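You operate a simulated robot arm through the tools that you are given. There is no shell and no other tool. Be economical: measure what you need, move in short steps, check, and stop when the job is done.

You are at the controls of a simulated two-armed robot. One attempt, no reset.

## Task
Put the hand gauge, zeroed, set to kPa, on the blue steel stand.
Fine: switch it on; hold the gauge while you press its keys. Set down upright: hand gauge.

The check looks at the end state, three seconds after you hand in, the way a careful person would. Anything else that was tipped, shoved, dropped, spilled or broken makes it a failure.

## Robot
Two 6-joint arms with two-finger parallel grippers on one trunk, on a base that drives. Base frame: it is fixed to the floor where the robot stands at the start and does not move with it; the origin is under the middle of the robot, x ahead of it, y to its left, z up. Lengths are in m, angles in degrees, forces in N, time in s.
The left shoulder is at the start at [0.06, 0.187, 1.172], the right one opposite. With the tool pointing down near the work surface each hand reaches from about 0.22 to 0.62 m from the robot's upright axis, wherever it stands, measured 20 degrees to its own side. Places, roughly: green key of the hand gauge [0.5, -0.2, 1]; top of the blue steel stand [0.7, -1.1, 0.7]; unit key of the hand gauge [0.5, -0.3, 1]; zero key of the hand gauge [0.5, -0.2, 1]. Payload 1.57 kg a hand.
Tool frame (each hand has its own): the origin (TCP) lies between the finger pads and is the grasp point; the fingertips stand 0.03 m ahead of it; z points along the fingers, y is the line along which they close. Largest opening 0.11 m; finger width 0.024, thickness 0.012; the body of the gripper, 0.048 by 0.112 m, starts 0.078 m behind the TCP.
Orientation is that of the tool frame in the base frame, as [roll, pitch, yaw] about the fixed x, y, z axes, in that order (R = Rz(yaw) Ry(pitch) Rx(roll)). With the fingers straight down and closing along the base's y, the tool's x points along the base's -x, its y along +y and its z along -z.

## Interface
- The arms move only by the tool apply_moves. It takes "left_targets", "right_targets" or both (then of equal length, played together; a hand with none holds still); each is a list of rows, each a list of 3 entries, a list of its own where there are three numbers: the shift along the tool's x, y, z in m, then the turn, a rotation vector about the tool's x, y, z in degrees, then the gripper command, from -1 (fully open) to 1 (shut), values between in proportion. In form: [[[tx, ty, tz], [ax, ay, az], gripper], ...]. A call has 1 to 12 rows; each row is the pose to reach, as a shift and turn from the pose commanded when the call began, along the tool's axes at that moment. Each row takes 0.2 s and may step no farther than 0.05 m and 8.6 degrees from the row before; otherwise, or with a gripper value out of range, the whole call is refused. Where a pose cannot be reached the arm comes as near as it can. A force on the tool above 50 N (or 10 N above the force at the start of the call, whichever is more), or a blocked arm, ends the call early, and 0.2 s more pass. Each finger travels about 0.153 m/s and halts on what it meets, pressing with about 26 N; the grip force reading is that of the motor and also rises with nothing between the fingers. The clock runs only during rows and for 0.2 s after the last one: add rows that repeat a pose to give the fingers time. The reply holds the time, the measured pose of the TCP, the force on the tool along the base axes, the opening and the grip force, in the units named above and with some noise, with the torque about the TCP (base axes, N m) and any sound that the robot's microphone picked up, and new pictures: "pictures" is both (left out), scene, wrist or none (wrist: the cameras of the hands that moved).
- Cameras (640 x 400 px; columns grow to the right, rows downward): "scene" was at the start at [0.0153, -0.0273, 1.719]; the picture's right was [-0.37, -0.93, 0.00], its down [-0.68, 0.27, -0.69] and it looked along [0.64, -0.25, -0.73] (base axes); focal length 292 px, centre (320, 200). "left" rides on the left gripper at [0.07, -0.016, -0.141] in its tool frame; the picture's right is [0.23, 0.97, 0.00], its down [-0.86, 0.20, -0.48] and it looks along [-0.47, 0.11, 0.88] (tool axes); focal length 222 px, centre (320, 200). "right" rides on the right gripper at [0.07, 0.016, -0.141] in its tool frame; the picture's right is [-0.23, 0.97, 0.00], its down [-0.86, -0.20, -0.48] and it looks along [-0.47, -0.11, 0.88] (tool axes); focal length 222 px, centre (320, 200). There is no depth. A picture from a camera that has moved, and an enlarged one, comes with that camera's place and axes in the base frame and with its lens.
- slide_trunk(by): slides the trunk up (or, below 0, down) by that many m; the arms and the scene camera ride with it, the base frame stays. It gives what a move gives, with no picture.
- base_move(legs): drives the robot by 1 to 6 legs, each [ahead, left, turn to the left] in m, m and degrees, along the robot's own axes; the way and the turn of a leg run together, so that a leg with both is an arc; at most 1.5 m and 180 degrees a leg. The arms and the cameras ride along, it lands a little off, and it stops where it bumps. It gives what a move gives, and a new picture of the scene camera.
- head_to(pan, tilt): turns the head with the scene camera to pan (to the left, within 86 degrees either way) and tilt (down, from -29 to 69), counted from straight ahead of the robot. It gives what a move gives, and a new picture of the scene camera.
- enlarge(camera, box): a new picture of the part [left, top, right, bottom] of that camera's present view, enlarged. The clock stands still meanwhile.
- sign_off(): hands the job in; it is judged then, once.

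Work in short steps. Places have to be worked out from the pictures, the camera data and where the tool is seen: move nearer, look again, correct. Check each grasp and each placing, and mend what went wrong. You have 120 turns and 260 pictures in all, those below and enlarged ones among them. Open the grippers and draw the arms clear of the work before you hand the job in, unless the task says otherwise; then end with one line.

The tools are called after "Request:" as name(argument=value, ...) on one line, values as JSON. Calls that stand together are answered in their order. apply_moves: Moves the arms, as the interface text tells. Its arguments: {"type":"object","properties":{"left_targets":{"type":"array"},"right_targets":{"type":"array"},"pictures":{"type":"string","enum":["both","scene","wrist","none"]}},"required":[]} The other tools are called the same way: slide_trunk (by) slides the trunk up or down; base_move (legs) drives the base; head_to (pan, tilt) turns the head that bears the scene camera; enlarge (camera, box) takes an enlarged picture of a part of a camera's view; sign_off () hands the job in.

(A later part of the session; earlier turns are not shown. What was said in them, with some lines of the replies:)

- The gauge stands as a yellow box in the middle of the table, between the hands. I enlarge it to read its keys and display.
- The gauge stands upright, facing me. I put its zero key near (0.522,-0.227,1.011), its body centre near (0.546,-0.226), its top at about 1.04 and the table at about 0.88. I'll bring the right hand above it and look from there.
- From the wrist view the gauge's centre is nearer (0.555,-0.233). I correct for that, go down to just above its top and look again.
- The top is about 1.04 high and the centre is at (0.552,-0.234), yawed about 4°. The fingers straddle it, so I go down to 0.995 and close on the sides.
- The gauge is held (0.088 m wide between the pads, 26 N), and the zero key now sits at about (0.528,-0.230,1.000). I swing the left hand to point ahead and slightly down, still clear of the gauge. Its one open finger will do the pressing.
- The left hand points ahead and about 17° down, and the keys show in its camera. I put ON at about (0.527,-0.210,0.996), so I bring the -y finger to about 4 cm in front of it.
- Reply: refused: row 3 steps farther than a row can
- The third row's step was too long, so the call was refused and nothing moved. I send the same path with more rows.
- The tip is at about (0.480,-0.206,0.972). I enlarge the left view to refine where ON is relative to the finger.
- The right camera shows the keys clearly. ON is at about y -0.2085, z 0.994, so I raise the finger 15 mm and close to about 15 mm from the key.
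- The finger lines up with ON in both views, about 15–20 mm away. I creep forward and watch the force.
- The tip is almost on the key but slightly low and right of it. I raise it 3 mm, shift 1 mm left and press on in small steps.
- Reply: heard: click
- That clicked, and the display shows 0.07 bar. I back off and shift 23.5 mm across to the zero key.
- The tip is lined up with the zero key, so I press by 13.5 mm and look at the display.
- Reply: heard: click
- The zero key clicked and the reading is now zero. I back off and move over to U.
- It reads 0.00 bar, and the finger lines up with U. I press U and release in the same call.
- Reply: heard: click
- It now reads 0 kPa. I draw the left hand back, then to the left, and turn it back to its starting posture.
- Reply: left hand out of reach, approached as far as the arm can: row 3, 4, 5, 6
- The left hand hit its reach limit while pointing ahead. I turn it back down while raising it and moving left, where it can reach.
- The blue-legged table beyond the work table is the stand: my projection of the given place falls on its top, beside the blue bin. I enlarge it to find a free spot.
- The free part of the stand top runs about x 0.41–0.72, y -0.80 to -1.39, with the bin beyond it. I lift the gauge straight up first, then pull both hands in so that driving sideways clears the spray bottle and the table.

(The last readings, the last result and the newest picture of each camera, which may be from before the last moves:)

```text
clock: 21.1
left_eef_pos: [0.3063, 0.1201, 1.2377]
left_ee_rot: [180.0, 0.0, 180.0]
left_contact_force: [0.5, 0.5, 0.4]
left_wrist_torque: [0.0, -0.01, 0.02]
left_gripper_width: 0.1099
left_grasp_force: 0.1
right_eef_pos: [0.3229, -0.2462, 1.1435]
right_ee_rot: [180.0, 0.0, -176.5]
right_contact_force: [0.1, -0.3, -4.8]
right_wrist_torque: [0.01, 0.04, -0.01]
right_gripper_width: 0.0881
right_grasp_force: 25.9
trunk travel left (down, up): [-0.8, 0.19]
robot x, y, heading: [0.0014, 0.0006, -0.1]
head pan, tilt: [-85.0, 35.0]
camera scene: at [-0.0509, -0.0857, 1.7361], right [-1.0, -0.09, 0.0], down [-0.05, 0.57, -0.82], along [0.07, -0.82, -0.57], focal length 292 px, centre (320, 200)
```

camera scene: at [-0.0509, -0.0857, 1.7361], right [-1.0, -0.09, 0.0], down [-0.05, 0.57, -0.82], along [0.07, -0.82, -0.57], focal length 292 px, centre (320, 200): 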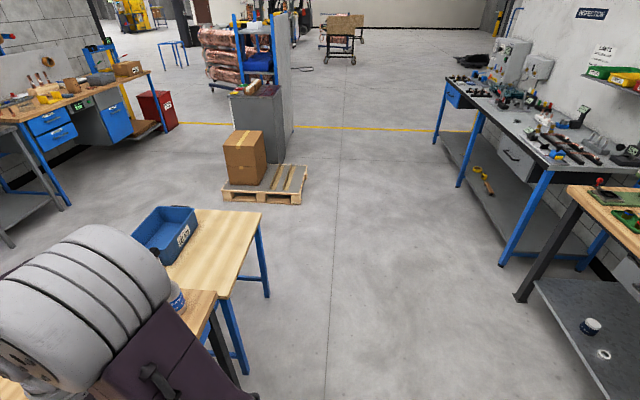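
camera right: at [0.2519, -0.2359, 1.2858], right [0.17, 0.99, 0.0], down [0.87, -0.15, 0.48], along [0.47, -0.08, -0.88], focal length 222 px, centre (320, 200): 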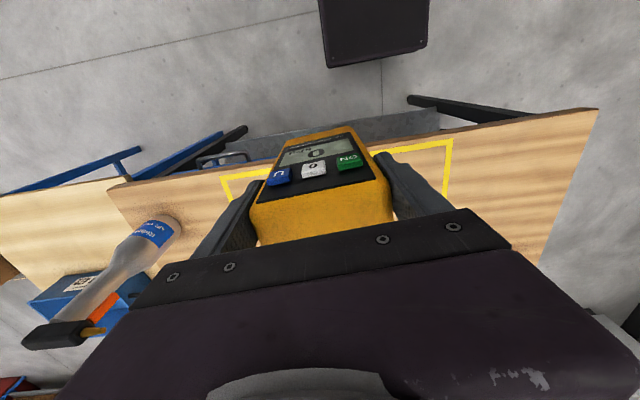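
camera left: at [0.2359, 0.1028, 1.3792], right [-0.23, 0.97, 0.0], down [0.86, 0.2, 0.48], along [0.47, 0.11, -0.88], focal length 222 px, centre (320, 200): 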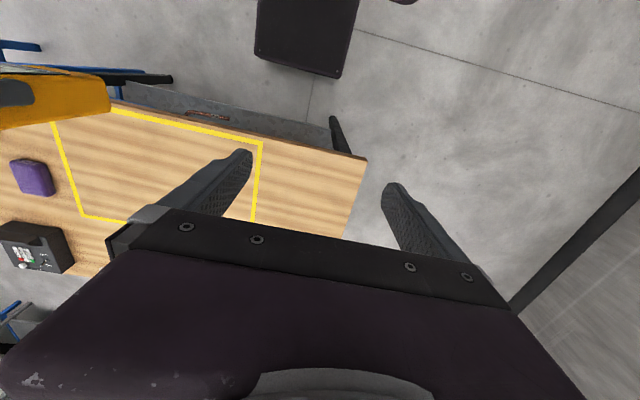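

The floor to the right is clear and the gauge is held. I back up 0.1 m and then move sideways 0.9 m to stand in front of the stand.

Request:
base_move(legs=[[-0.1, 0, 0], [0, -0.9, 0]])

Request:
head_to(pan=-20, tilt=48)

```text
clock: 26.7
left_eef_pos: [0.1983, -0.7949, 1.2387]
left_ee_rot: [-179.9, 0.0, 179.2]
left_contact_force: [-0.8, -0.5, -0.4]
left_wrist_torque: [-0.02, 0.01, -0.02]
left_gripper_width: 0.11
left_grasp_force: 0.1
right_eef_pos: [0.2113, -1.1629, 1.1451]
right_ee_rot: [-180.0, 0.0, -177.3]
right_contact_force: [0.8, 0.5, -4.3]
right_wrist_torque: [-0.03, 0.06, 0.0]
right_gripper_width: 0.088
right_grasp_force: 25.2
trunk travel left (down, up): [-0.8, 0.19]
robot x, y, heading: [-0.1074, -0.91, -0.7]
head pan, tilt: [-85.0, 35.0]
camera scene: at [-0.1613, -0.9955, 1.7361], right [-1.0, -0.07, 0.0], down [-0.04, 0.57, -0.82], along [0.06, -0.82, -0.57], focal length 292 px, centre (320, 200)
```

scene: 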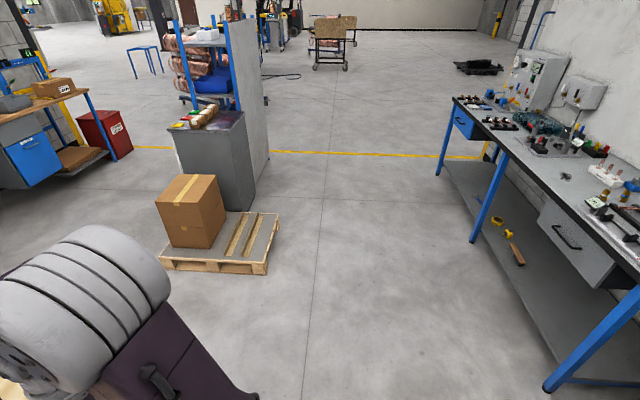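

```text
clock: 28.1
left_eef_pos: [0.1993, -0.7947, 1.2393]
left_ee_rot: [-180.0, -0.1, 179.2]
left_contact_force: [-0.1, 0.8, 0.0]
left_wrist_torque: [-0.02, -0.01, -0.01]
left_gripper_width: 0.1099
left_grasp_force: 0.1
right_eef_pos: [0.2107, -1.1645, 1.1445]
right_ee_rot: [180.0, 0.0, -177.2]
right_contact_force: [0.3, 1.5, -4.5]
right_wrist_torque: [0.02, 0.04, 0.0]
right_gripper_width: 0.0877
right_grasp_force: 26.4
trunk travel left (down, up): [-0.8, 0.19]
robot x, y, heading: [-0.1112, -0.9119, -1.0]
head pan, tilt: [-20.0, 48.0]
camera scene: at [-0.0941, -0.937, 1.7171], right [-0.36, -0.93, 0.0], down [-0.69, 0.26, -0.67], along [0.63, -0.24, -0.74], focal length 292 px, centre (320, 200)
```

scene: 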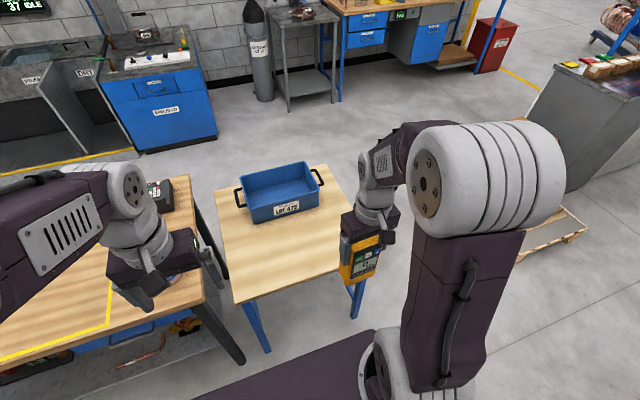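

I'm at (-0.11,-0.91) with the stand ahead to my right, and its free zone is about x 0.42–0.72, y -0.81 to -1.39. I drive ahead 0.11 m and straighten the heading.

Request:
base_move(legs=[[0.11, 0, 1.0]])

```text
clock: 29.2
left_eef_pos: [0.302, -0.7903, 1.2396]
left_ee_rot: [180.0, 0.1, -179.9]
left_contact_force: [-0.5, -0.8, 0.3]
left_wrist_torque: [0.0, -0.04, -0.02]
left_gripper_width: 0.1099
left_grasp_force: 0.0
right_eef_pos: [0.3209, -1.1594, 1.1449]
right_ee_rot: [-180.0, 0.1, -176.4]
right_contact_force: [-0.4, -0.6, -3.4]
right_wrist_torque: [0.01, 0.01, 0.02]
right_gripper_width: 0.0879
right_grasp_force: 26.2
trunk travel left (down, up): [-0.8, 0.19]
robot x, y, heading: [-0.004, -0.9119, 0.0]
head pan, tilt: [-20.0, 48.0]
camera scene: at [0.0106, -0.9372, 1.7171], right [-0.34, -0.94, 0.0], down [-0.7, 0.25, -0.67], along [0.63, -0.23, -0.74], focal length 292 px, centre (320, 200)
```

scene: 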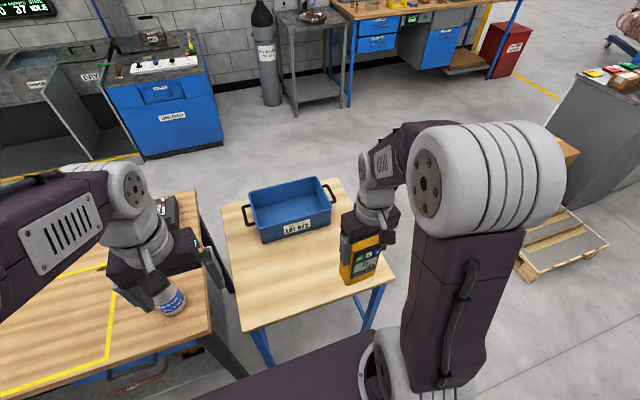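

The bottle is clear of the left hand. I reach the right hand out to (0.56,-1.11), still high, and raise the left hand out of the way.

Request:
apply_moves(right_targets=[[[-0.03, 0, 0], [0, 0, 0], 0.5], [[-0.07, 0.005, 0], [0, 0, 0], 0.5], [[-0.11, 0.01, 0], [0, 0, 0], 0.5], [[-0.15, 0.015, 0], [0, 0, 0], 0.5], [[-0.19, 0.02, 0], [0, 0, 0], 0.5], [[-0.22, 0.025, 0], [0, 0, 0], 0.5], [[-0.241, 0.03, 0], [0, 0, 0], 0.5], [[-0.241, 0.03, 0], [0, 0, 0], 0.5]], left_targets=[[[0, 0, -0.015], [0, 0, 0], -1], [[0, 0, -0.03], [0, 0, 0], -1], [[0, 0, -0.045], [0, 0, 0], -1], [[0, 0, -0.06], [0, 0, 0], -1], [[0, 0, -0.075], [0, 0, 0], -1], [[0, 0, -0.09], [0, 0, 0], -1], [[0, 0, -0.1], [0, 0, 0], -1], [[0, 0, -0.1], [0, 0, 0], -1]], pictures="scene")

```text
clock: 31.0
left_eef_pos: [0.3043, -0.7897, 1.3394]
left_ee_rot: [180.0, 0.0, -179.9]
left_contact_force: [-0.5, 0.2, -0.5]
left_wrist_torque: [-0.02, 0.0, -0.04]
left_gripper_width: 0.11
left_grasp_force: 0.0
right_eef_pos: [0.5619, -1.115, 1.1445]
right_ee_rot: [180.0, -0.1, -176.5]
right_contact_force: [0.7, 0.2, -4.5]
right_wrist_torque: [0.01, 0.06, -0.03]
right_gripper_width: 0.0881
right_grasp_force: 25.5
trunk travel left (down, up): [-0.8, 0.19]
robot x, y, heading: [-0.0004, -0.916, 0.2]
head pan, tilt: [-20.0, 48.0]
camera scene: at [0.0139, -0.9372, 1.7171], right [-0.34, -0.94, 0.0], down [-0.7, 0.25, -0.67], along [0.63, -0.23, -0.74], focal length 292 px, centre (320, 200)
```

scene: 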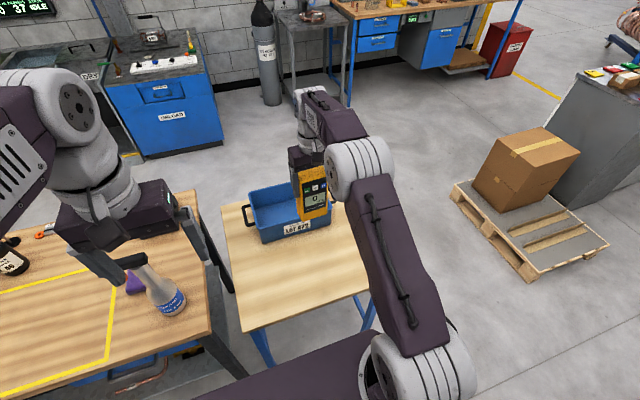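

The gauge is over the stand in front of the bin. I lower the trunk 0.15 m.

Request:
slide_trunk(by=-0.15)

Request:
enlarge(camera="scene", box=[160, 100, 480, 300])

```text
clock: 32.8
left_eef_pos: [0.3054, -0.7896, 1.1899]
left_ee_rot: [179.9, 0.0, -179.8]
left_contact_force: [-0.6, 0.5, -0.2]
left_wrist_torque: [0.02, 0.0, 0.01]
left_gripper_width: 0.1101
left_grasp_force: 0.0
right_eef_pos: [0.5613, -1.1159, 0.995]
right_ee_rot: [-179.9, -0.1, -176.4]
right_contact_force: [0.3, 0.2, -3.8]
right_wrist_torque: [0.0, 0.02, 0.02]
right_gripper_width: 0.088
right_grasp_force: 26.4
trunk travel left (down, up): [-0.65, 0.34]
robot x, y, heading: [-0.0022, -0.9104, -0.0]
head pan, tilt: [-20.0, 48.0]
```

```text
2.00 times, centred on (320, 200) of scene
camera zoom: at [0.0141, -0.937, 1.5671], right [-0.34, -0.94, 0.0], down [-0.7, 0.25, -0.67], along [0.63, -0.23, -0.74], focal length 584 px, centre (320, 200)
```

zoom: 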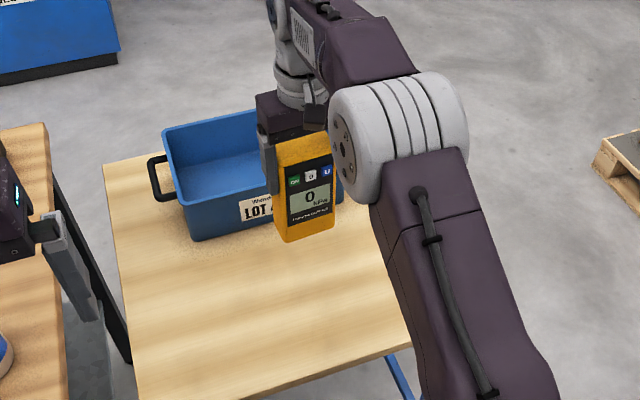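

The gauge is clear of the bin. I lower the trunk another 0.12 m, which should leave about 6 cm beneath the gauge, and look.

Request:
slide_trunk(by=-0.12)

Request:
enlarge(camera="scene", box=[160, 100, 480, 300])

Request:
enlarge(camera="right", box=[0, 0, 640, 400])

```text
clock: 34.3
left_eef_pos: [0.3044, -0.789, 1.069]
left_ee_rot: [-180.0, 0.0, -179.8]
left_contact_force: [0.1, 0.2, -0.9]
left_wrist_torque: [0.05, -0.05, 0.04]
left_gripper_width: 0.1097
left_grasp_force: 0.1
right_eef_pos: [0.5623, -1.1169, 0.8745]
right_ee_rot: [179.9, -0.1, -176.3]
right_contact_force: [-0.1, -0.2, -4.5]
right_wrist_torque: [-0.02, 0.02, -0.01]
right_gripper_width: 0.0882
right_grasp_force: 25.9
trunk travel left (down, up): [-0.53, 0.46]
robot x, y, heading: [-0.003, -0.9128, 0.2]
head pan, tilt: [-20.0, 48.0]
```

```text
2.00 times, centred on (320, 200) of scene
camera zoom: at [0.014, -0.937, 1.4471], right [-0.34, -0.94, 0.0], down [-0.7, 0.25, -0.67], along [0.63, -0.23, -0.74], focal length 584 px, centre (320, 200)
```

zoom: 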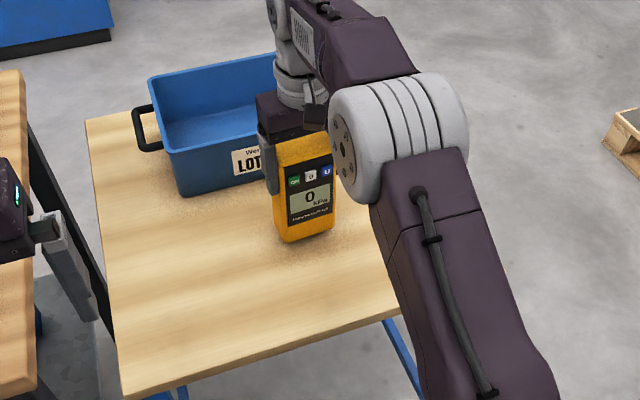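

```text
1.00 times, centred on (320, 200) of right (not enlarged: the box is as wide or as high as the picture)
camera zoom: at [0.4905, -1.104, 1.0162], right [0.17, 0.99, 0.0], down [0.87, -0.14, 0.48], along [0.47, -0.08, -0.88], focal length 222 px, centre (320, 200)
```

zoom: 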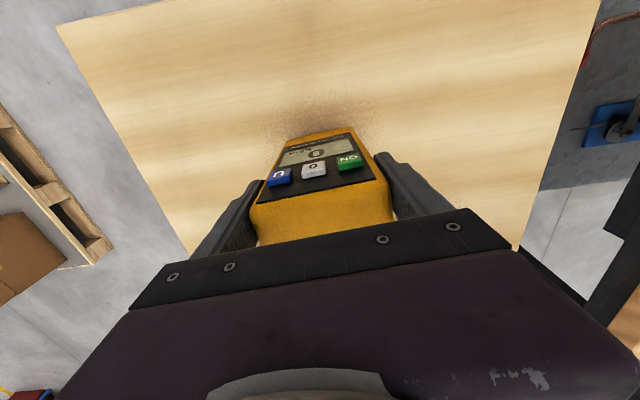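

The spot is clear. I lower with the arm until the stand takes the weight.

Request:
apply_moves(right_targets=[[[0, 0, 0.015], [0, 0, 0], 0.5], [[0, 0, 0.03], [0, 0, 0], 0.5], [[0, 0, 0.04], [0, 0, 0], 0.5], [[0, 0, 0.048], [0, 0, 0], 0.5]], pictures="none")

Request:
enlarge(camera="scene", box=[270, 150, 366, 210])

```text
clock: 34.9
left_eef_pos: [0.3024, -0.7902, 1.0693]
left_ee_rot: [-180.0, 0.1, -179.8]
left_contact_force: [0.0, -0.1, 0.4]
left_wrist_torque: [0.0, 0.03, 0.0]
left_gripper_width: 0.1098
left_grasp_force: 0.0
right_eef_pos: [0.5631, -1.1149, 0.8576]
right_ee_rot: [-179.8, 1.1, -176.3]
right_contact_force: [-5.9, 0.4, 20.2]
right_wrist_torque: [1.3, 0.19, 0.33]
right_gripper_width: 0.088
right_grasp_force: 26.2
trunk travel left (down, up): [-0.53, 0.46]
robot x, y, heading: [-0.0035, -0.9127, -0.1]
head pan, tilt: [-20.0, 48.0]
stopped in row 3 (right hand): the force on the tool passed its limit at 61 N (the readings are from after the stop); the commanded pose is now the measured one
```

```text
6.67 times, centred on (318, 180) of scene
camera zoom: at [0.0109, -0.9359, 1.4474], right [-0.34, -0.94, 0.0], down [-0.7, 0.25, -0.67], along [0.63, -0.23, -0.74], focal length 1946 px, centre (333, 333)
```

zoom: 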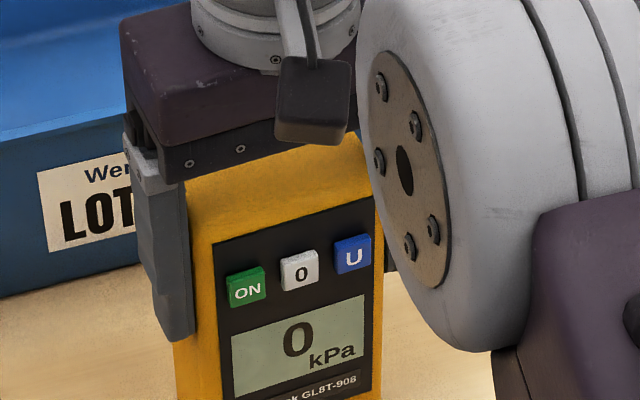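

It touched down with TCP at 0.858, so the stand top is near 0.745. I ease off the load by about 2 mm, undo the 1° tilt and check the base of the gauge.

Request:
apply_moves(right_targets=[[[0, 0, -0.001], [0, -1.1, 0], 0.5], [[0, 0, -0.0015], [0, -1.1, 0], 0.5]], pictures="none")

Request:
enlarge(camera="scene", box=[256, 140, 400, 230])

```text
clock: 35.5
left_eef_pos: [0.3026, -0.7908, 1.0691]
left_ee_rot: [-179.9, 0.0, -179.9]
left_contact_force: [0.2, 0.5, -0.4]
left_wrist_torque: [-0.01, 0.01, 0.0]
left_gripper_width: 0.1103
left_grasp_force: 0.1
right_eef_pos: [0.564, -1.1145, 0.8568]
right_ee_rot: [-179.8, 2.0, -176.4]
right_contact_force: [-2.4, 2.6, 10.2]
right_wrist_torque: [0.99, 0.66, 0.09]
right_gripper_width: 0.0881
right_grasp_force: 26.2
trunk travel left (down, up): [-0.53, 0.46]
robot x, y, heading: [-0.005, -0.9121, -0.1]
head pan, tilt: [-20.0, 48.0]
```

```text
4.44 times, centred on (328, 185) of scene
camera zoom: at [0.0116, -0.9359, 1.447], right [-0.34, -0.94, 0.0], down [-0.7, 0.25, -0.67], along [0.63, -0.23, -0.74], focal length 1297 px, centre (284, 267)
```

zoom: 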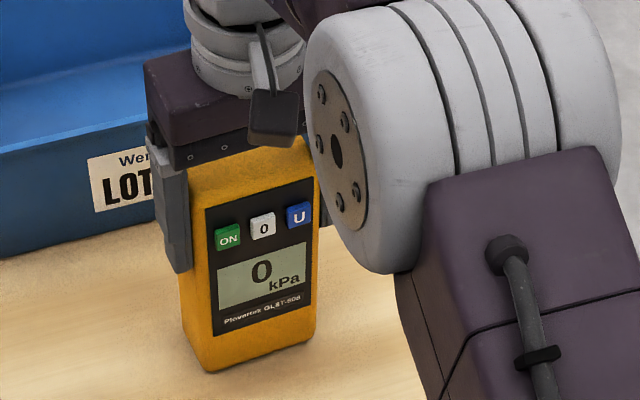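

The tilt correction had the wrong sign. I turn 2.1° the other way and ease up slightly to unload.

Request:
apply_moves(right_targets=[[[0, 0, -0.001], [0, 1.1, 0], 0.5], [[0, 0, -0.0015], [0, 2.1, 0], 0.5], [[0, 0, -0.0015], [0, 2.1, 0], 0.5]], pictures="wrist")

```text
clock: 36.3
left_eef_pos: [0.3043, -0.7897, 1.0697]
left_ee_rot: [-180.0, 0.0, -179.9]
left_contact_force: [0.0, 0.5, 0.8]
left_wrist_torque: [0.0, 0.0, -0.01]
left_gripper_width: 0.1098
left_grasp_force: 0.1
right_eef_pos: [0.5651, -1.1155, 0.8587]
right_ee_rot: [-179.6, 0.0, -176.5]
right_contact_force: [3.2, -0.4, 5.4]
right_wrist_torque: [0.45, -0.81, -0.11]
right_gripper_width: 0.0875
right_grasp_force: 25.9
trunk travel left (down, up): [-0.53, 0.46]
robot x, y, heading: [-0.0023, -0.9115, 0.1]
head pan, tilt: [-20.0, 48.0]
camera right: at [0.4942, -1.1032, 0.999], right [0.17, 0.99, 0.0], down [0.87, -0.14, 0.48], along [0.47, -0.08, -0.88], focal length 222 px, centre (320, 200)
```

right: 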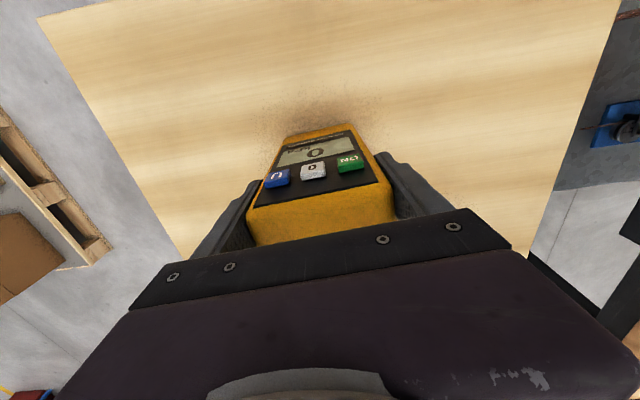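

The torque readings say the gauge sits flat with the hand pitched about 1°, since it turned slightly in the grip at touchdown. I return to that, then open the fingers gently.

Request:
apply_moves(right_targets=[[[0, 0, 0], [0, -1.0, 0], 0.5], [[0, 0, 0], [0, -1.0, 0], 0.5]], pictures="none")

```text
clock: 36.9
left_eef_pos: [0.3047, -0.7902, 1.0688]
left_ee_rot: [-179.9, 0.0, -179.9]
left_contact_force: [-0.4, -0.7, 0.2]
left_wrist_torque: [-0.01, -0.01, -0.03]
left_gripper_width: 0.1099
left_grasp_force: 0.0
right_eef_pos: [0.5634, -1.116, 0.8576]
right_ee_rot: [-179.7, 0.7, -176.4]
right_contact_force: [-0.4, 0.7, -4.7]
right_wrist_torque: [0.01, 0.01, -0.01]
right_gripper_width: 0.088
right_grasp_force: 26.2
trunk travel left (down, up): [-0.53, 0.46]
robot x, y, heading: [-0.0017, -0.9146, 0.3]
head pan, tilt: [-20.0, 48.0]
```

The load is back to the free weight, so the base hangs just above the surface. I lower by 1 mm steps.

Request:
apply_moves(right_targets=[[[0, 0, 0.001], [0, 0, 0], 0.5], [[0, 0, 0.0015], [0, 0, 0], 0.5]], pictures="none")

```text
clock: 37.5
left_eef_pos: [0.3039, -0.7895, 1.0696]
left_ee_rot: [-179.9, 0.1, -179.9]
left_contact_force: [-0.7, 0.4, 0.0]
left_wrist_torque: [-0.04, 0.0, -0.03]
left_gripper_width: 0.1099
left_grasp_force: 0.0
right_eef_pos: [0.5649, -1.1171, 0.857]
right_ee_rot: [-179.8, 1.0, -176.3]
right_contact_force: [-2.8, 0.2, 2.3]
right_wrist_torque: [0.36, 0.23, 0.18]
right_gripper_width: 0.088
right_grasp_force: 25.4
trunk travel left (down, up): [-0.53, 0.46]
robot x, y, heading: [-0.0, -0.9111, 0.4]
head pan, tilt: [-20.0, 48.0]
```

The gauge rests on the stand with a light load. I open the fingers fully and hold still.

Request:
apply_moves(right_targets=[[[0, 0, 0], [0, 0, 0], -0.55], [[0, 0, 0], [0, 0, 0], -0.7], [[0, 0, 0], [0, 0, 0], -0.85], [[0, 0, 0], [0, 0, 0], -1], [[0, 0, 0], [0, 0, 0], -1]], pictures="wrist")

Request:
enlarge(camera="scene", box=[256, 140, 400, 230])

```text
clock: 38.7
left_eef_pos: [0.304, -0.7899, 1.069]
left_ee_rot: [180.0, 0.0, -179.9]
left_contact_force: [0.5, 0.1, 0.8]
left_wrist_torque: [0.02, 0.02, 0.02]
left_gripper_width: 0.1098
left_grasp_force: 0.0
right_eef_pos: [0.5654, -1.1144, 0.8567]
right_ee_rot: [-179.8, 1.0, -176.4]
right_contact_force: [-1.0, 0.1, 0.4]
right_wrist_torque: [0.01, 0.0, 0.0]
right_gripper_width: 0.11
right_grasp_force: 0.0
trunk travel left (down, up): [-0.53, 0.46]
robot x, y, heading: [-0.0012, -0.9129, 0.2]
head pan, tilt: [-20.0, 48.0]
camera right: at [0.4919, -1.1036, 0.9966], right [0.17, 0.99, 0.0], down [0.86, -0.14, 0.49], along [0.49, -0.08, -0.87], focal length 222 px, centre (320, 200)
```

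right: 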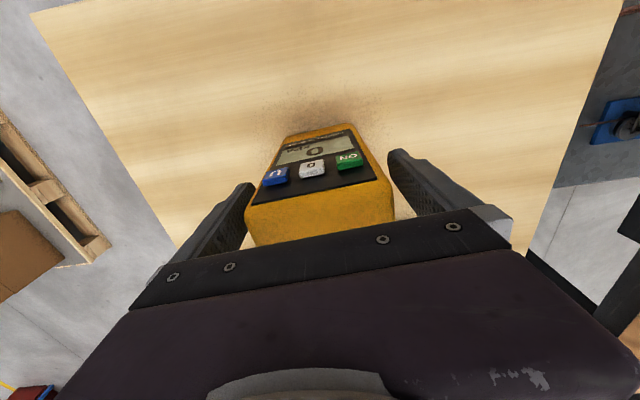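

```text
4.44 times, centred on (328, 185) of scene
camera zoom: at [0.0135, -0.9368, 1.4471], right [-0.34, -0.94, 0.0], down [-0.7, 0.25, -0.67], along [0.63, -0.23, -0.74], focal length 1297 px, centre (284, 267)
```

zoom: 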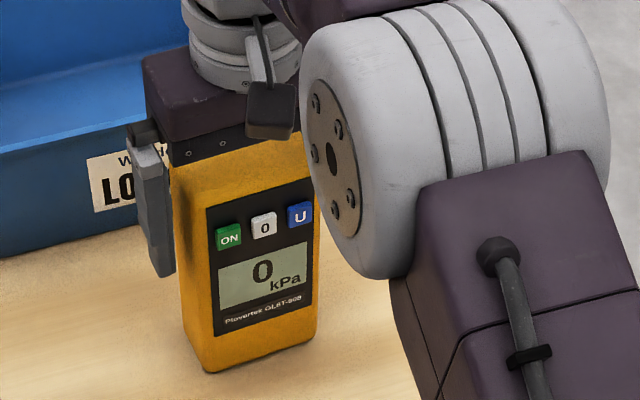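

The fingers are clear on both sides and the gauge stands by itself. I raise the right hand straight up, then draw it back.

Request:
apply_moves(right_targets=[[[0, 0, -0.02], [0, 0, 0], -1], [[0, 0, -0.05], [0, 0, 0], -1], [[0, 0, -0.09], [0, 0, 0], -1], [[0, 0, -0.13], [0, 0, 0], -1], [[0, 0, -0.17], [0, 0, 0], -1], [[0, 0, -0.2], [0, 0, 0], -1], [[0.04, 0, -0.22], [0, 0, 0], -1], [[0.08, 0, -0.23], [0, 0, 0], -1], [[0.12, 0, -0.23], [0, 0, 0], -1], [[0.16, 0, -0.23], [0, 0, 0], -1], [[0.2, 0, -0.23], [0, 0, 0], -1], [[0.2, 0, -0.23], [0, 0, 0], -1]], pictures="scene")

Request:
enlarge(camera="scene", box=[220, 120, 380, 220])

```text
clock: 41.3
left_eef_pos: [0.3056, -0.7898, 1.0674]
left_ee_rot: [-179.9, 0.0, -180.0]
left_contact_force: [0.3, 0.2, 0.6]
left_wrist_torque: [0.02, 0.01, 0.03]
left_gripper_width: 0.1101
left_grasp_force: 0.1
right_eef_pos: [0.3601, -1.1277, 1.082]
right_ee_rot: [-179.8, 0.9, -176.4]
right_contact_force: [-0.6, 0.3, -0.2]
right_wrist_torque: [0.02, -0.01, -0.04]
right_gripper_width: 0.1099
right_grasp_force: 0.1
right hand out of reach, approached as far as the arm can: row 4, 5, 6, 7
trunk travel left (down, up): [-0.53, 0.46]
robot x, y, heading: [-0.0014, -0.9127, 0.2]
head pan, tilt: [-20.0, 48.0]
camera scene: at [0.0146, -0.9369, 1.4471], right [-0.34, -0.94, 0.0], down [-0.7, 0.25, -0.67], along [0.63, -0.23, -0.74], focal length 292 px, centre (320, 200)
```

scene: 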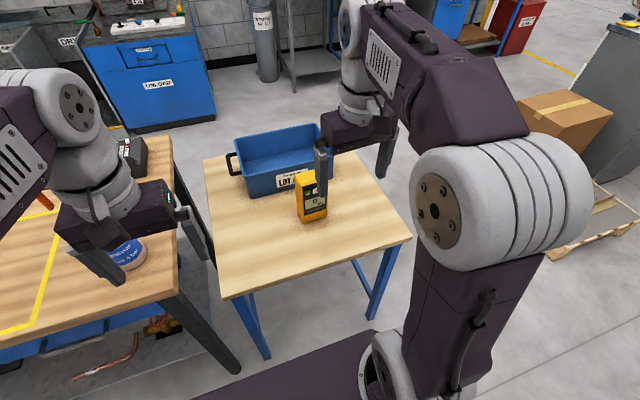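

```text
4.00 times, centred on (300, 170) of scene
camera zoom: at [0.0146, -0.9369, 1.4471], right [-0.34, -0.94, 0.0], down [-0.7, 0.25, -0.67], along [0.63, -0.23, -0.74], focal length 1168 px, centre (400, 320)
```

zoom: 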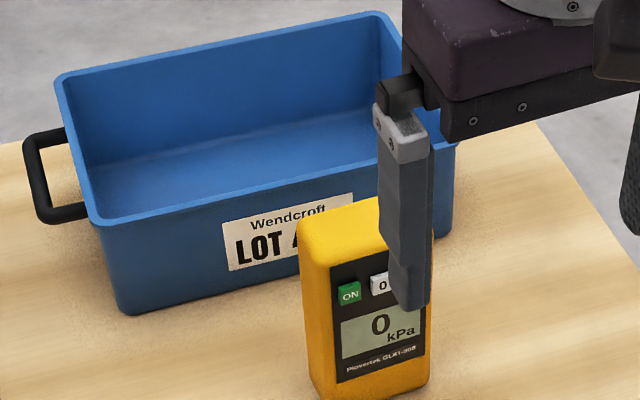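

The gauge stands upright showing 0 kPa and the hands are off it. I raise the trunk and check the bottle by the left hand.

Request:
slide_trunk(by=0.25)

Request:
head_to(pan=-5, tilt=45)

```text
clock: 43.9
left_eef_pos: [0.3037, -0.7881, 1.32]
left_ee_rot: [-179.9, 0.0, -179.9]
left_contact_force: [0.0, 0.0, -0.6]
left_wrist_torque: [0.03, -0.02, 0.0]
left_gripper_width: 0.1097
left_grasp_force: 0.1
right_eef_pos: [0.3589, -1.1293, 1.3332]
right_ee_rot: [-179.8, 0.9, -176.3]
right_contact_force: [-0.4, -0.9, -0.1]
right_wrist_torque: [0.0, 0.0, 0.0]
right_gripper_width: 0.1103
right_grasp_force: 0.1
trunk travel left (down, up): [-0.78, 0.21]
robot x, y, heading: [0.0002, -0.9164, 0.2]
head pan, tilt: [-20.0, 48.0]
```

```text
clock: 44.6
left_eef_pos: [0.3051, -0.7895, 1.3186]
left_ee_rot: [180.0, 0.1, -179.9]
left_contact_force: [-0.1, 0.5, -0.7]
left_wrist_torque: [0.05, -0.02, 0.06]
left_gripper_width: 0.1101
left_grasp_force: 0.0
right_eef_pos: [0.3599, -1.1284, 1.3326]
right_ee_rot: [-179.7, 0.9, -176.5]
right_contact_force: [-0.2, -0.2, -0.6]
right_wrist_torque: [0.01, 0.0, -0.01]
right_gripper_width: 0.1099
right_grasp_force: 0.2
trunk travel left (down, up): [-0.78, 0.21]
robot x, y, heading: [-0.0009, -0.9132, 0.2]
head pan, tilt: [-5.0, 45.0]
camera scene: at [0.0204, -0.917, 1.7013], right [-0.09, -1.0, 0.0], down [-0.7, 0.06, -0.71], along [0.7, -0.06, -0.71], focal length 292 px, centre (320, 200)
```

scene: 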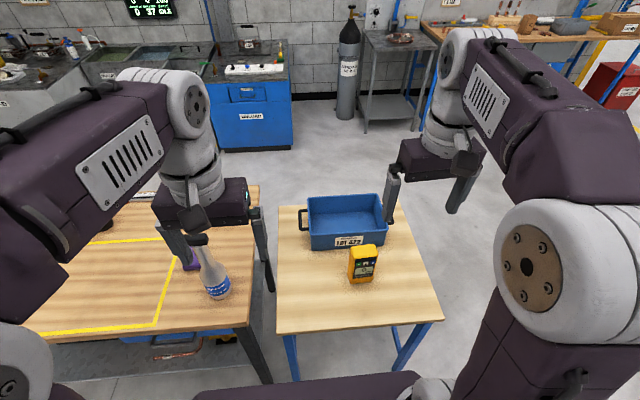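

The gauge is upright on the stand, the bottle and bin haven't moved, and both hands are open and clear, so I hand in.

Request:
sign_off()

```text
The job is handed in.
```

The hand gauge is switched on, zeroed, reading 0 kPa, and stands upright on the blue steel stand, with both hands open and clear.
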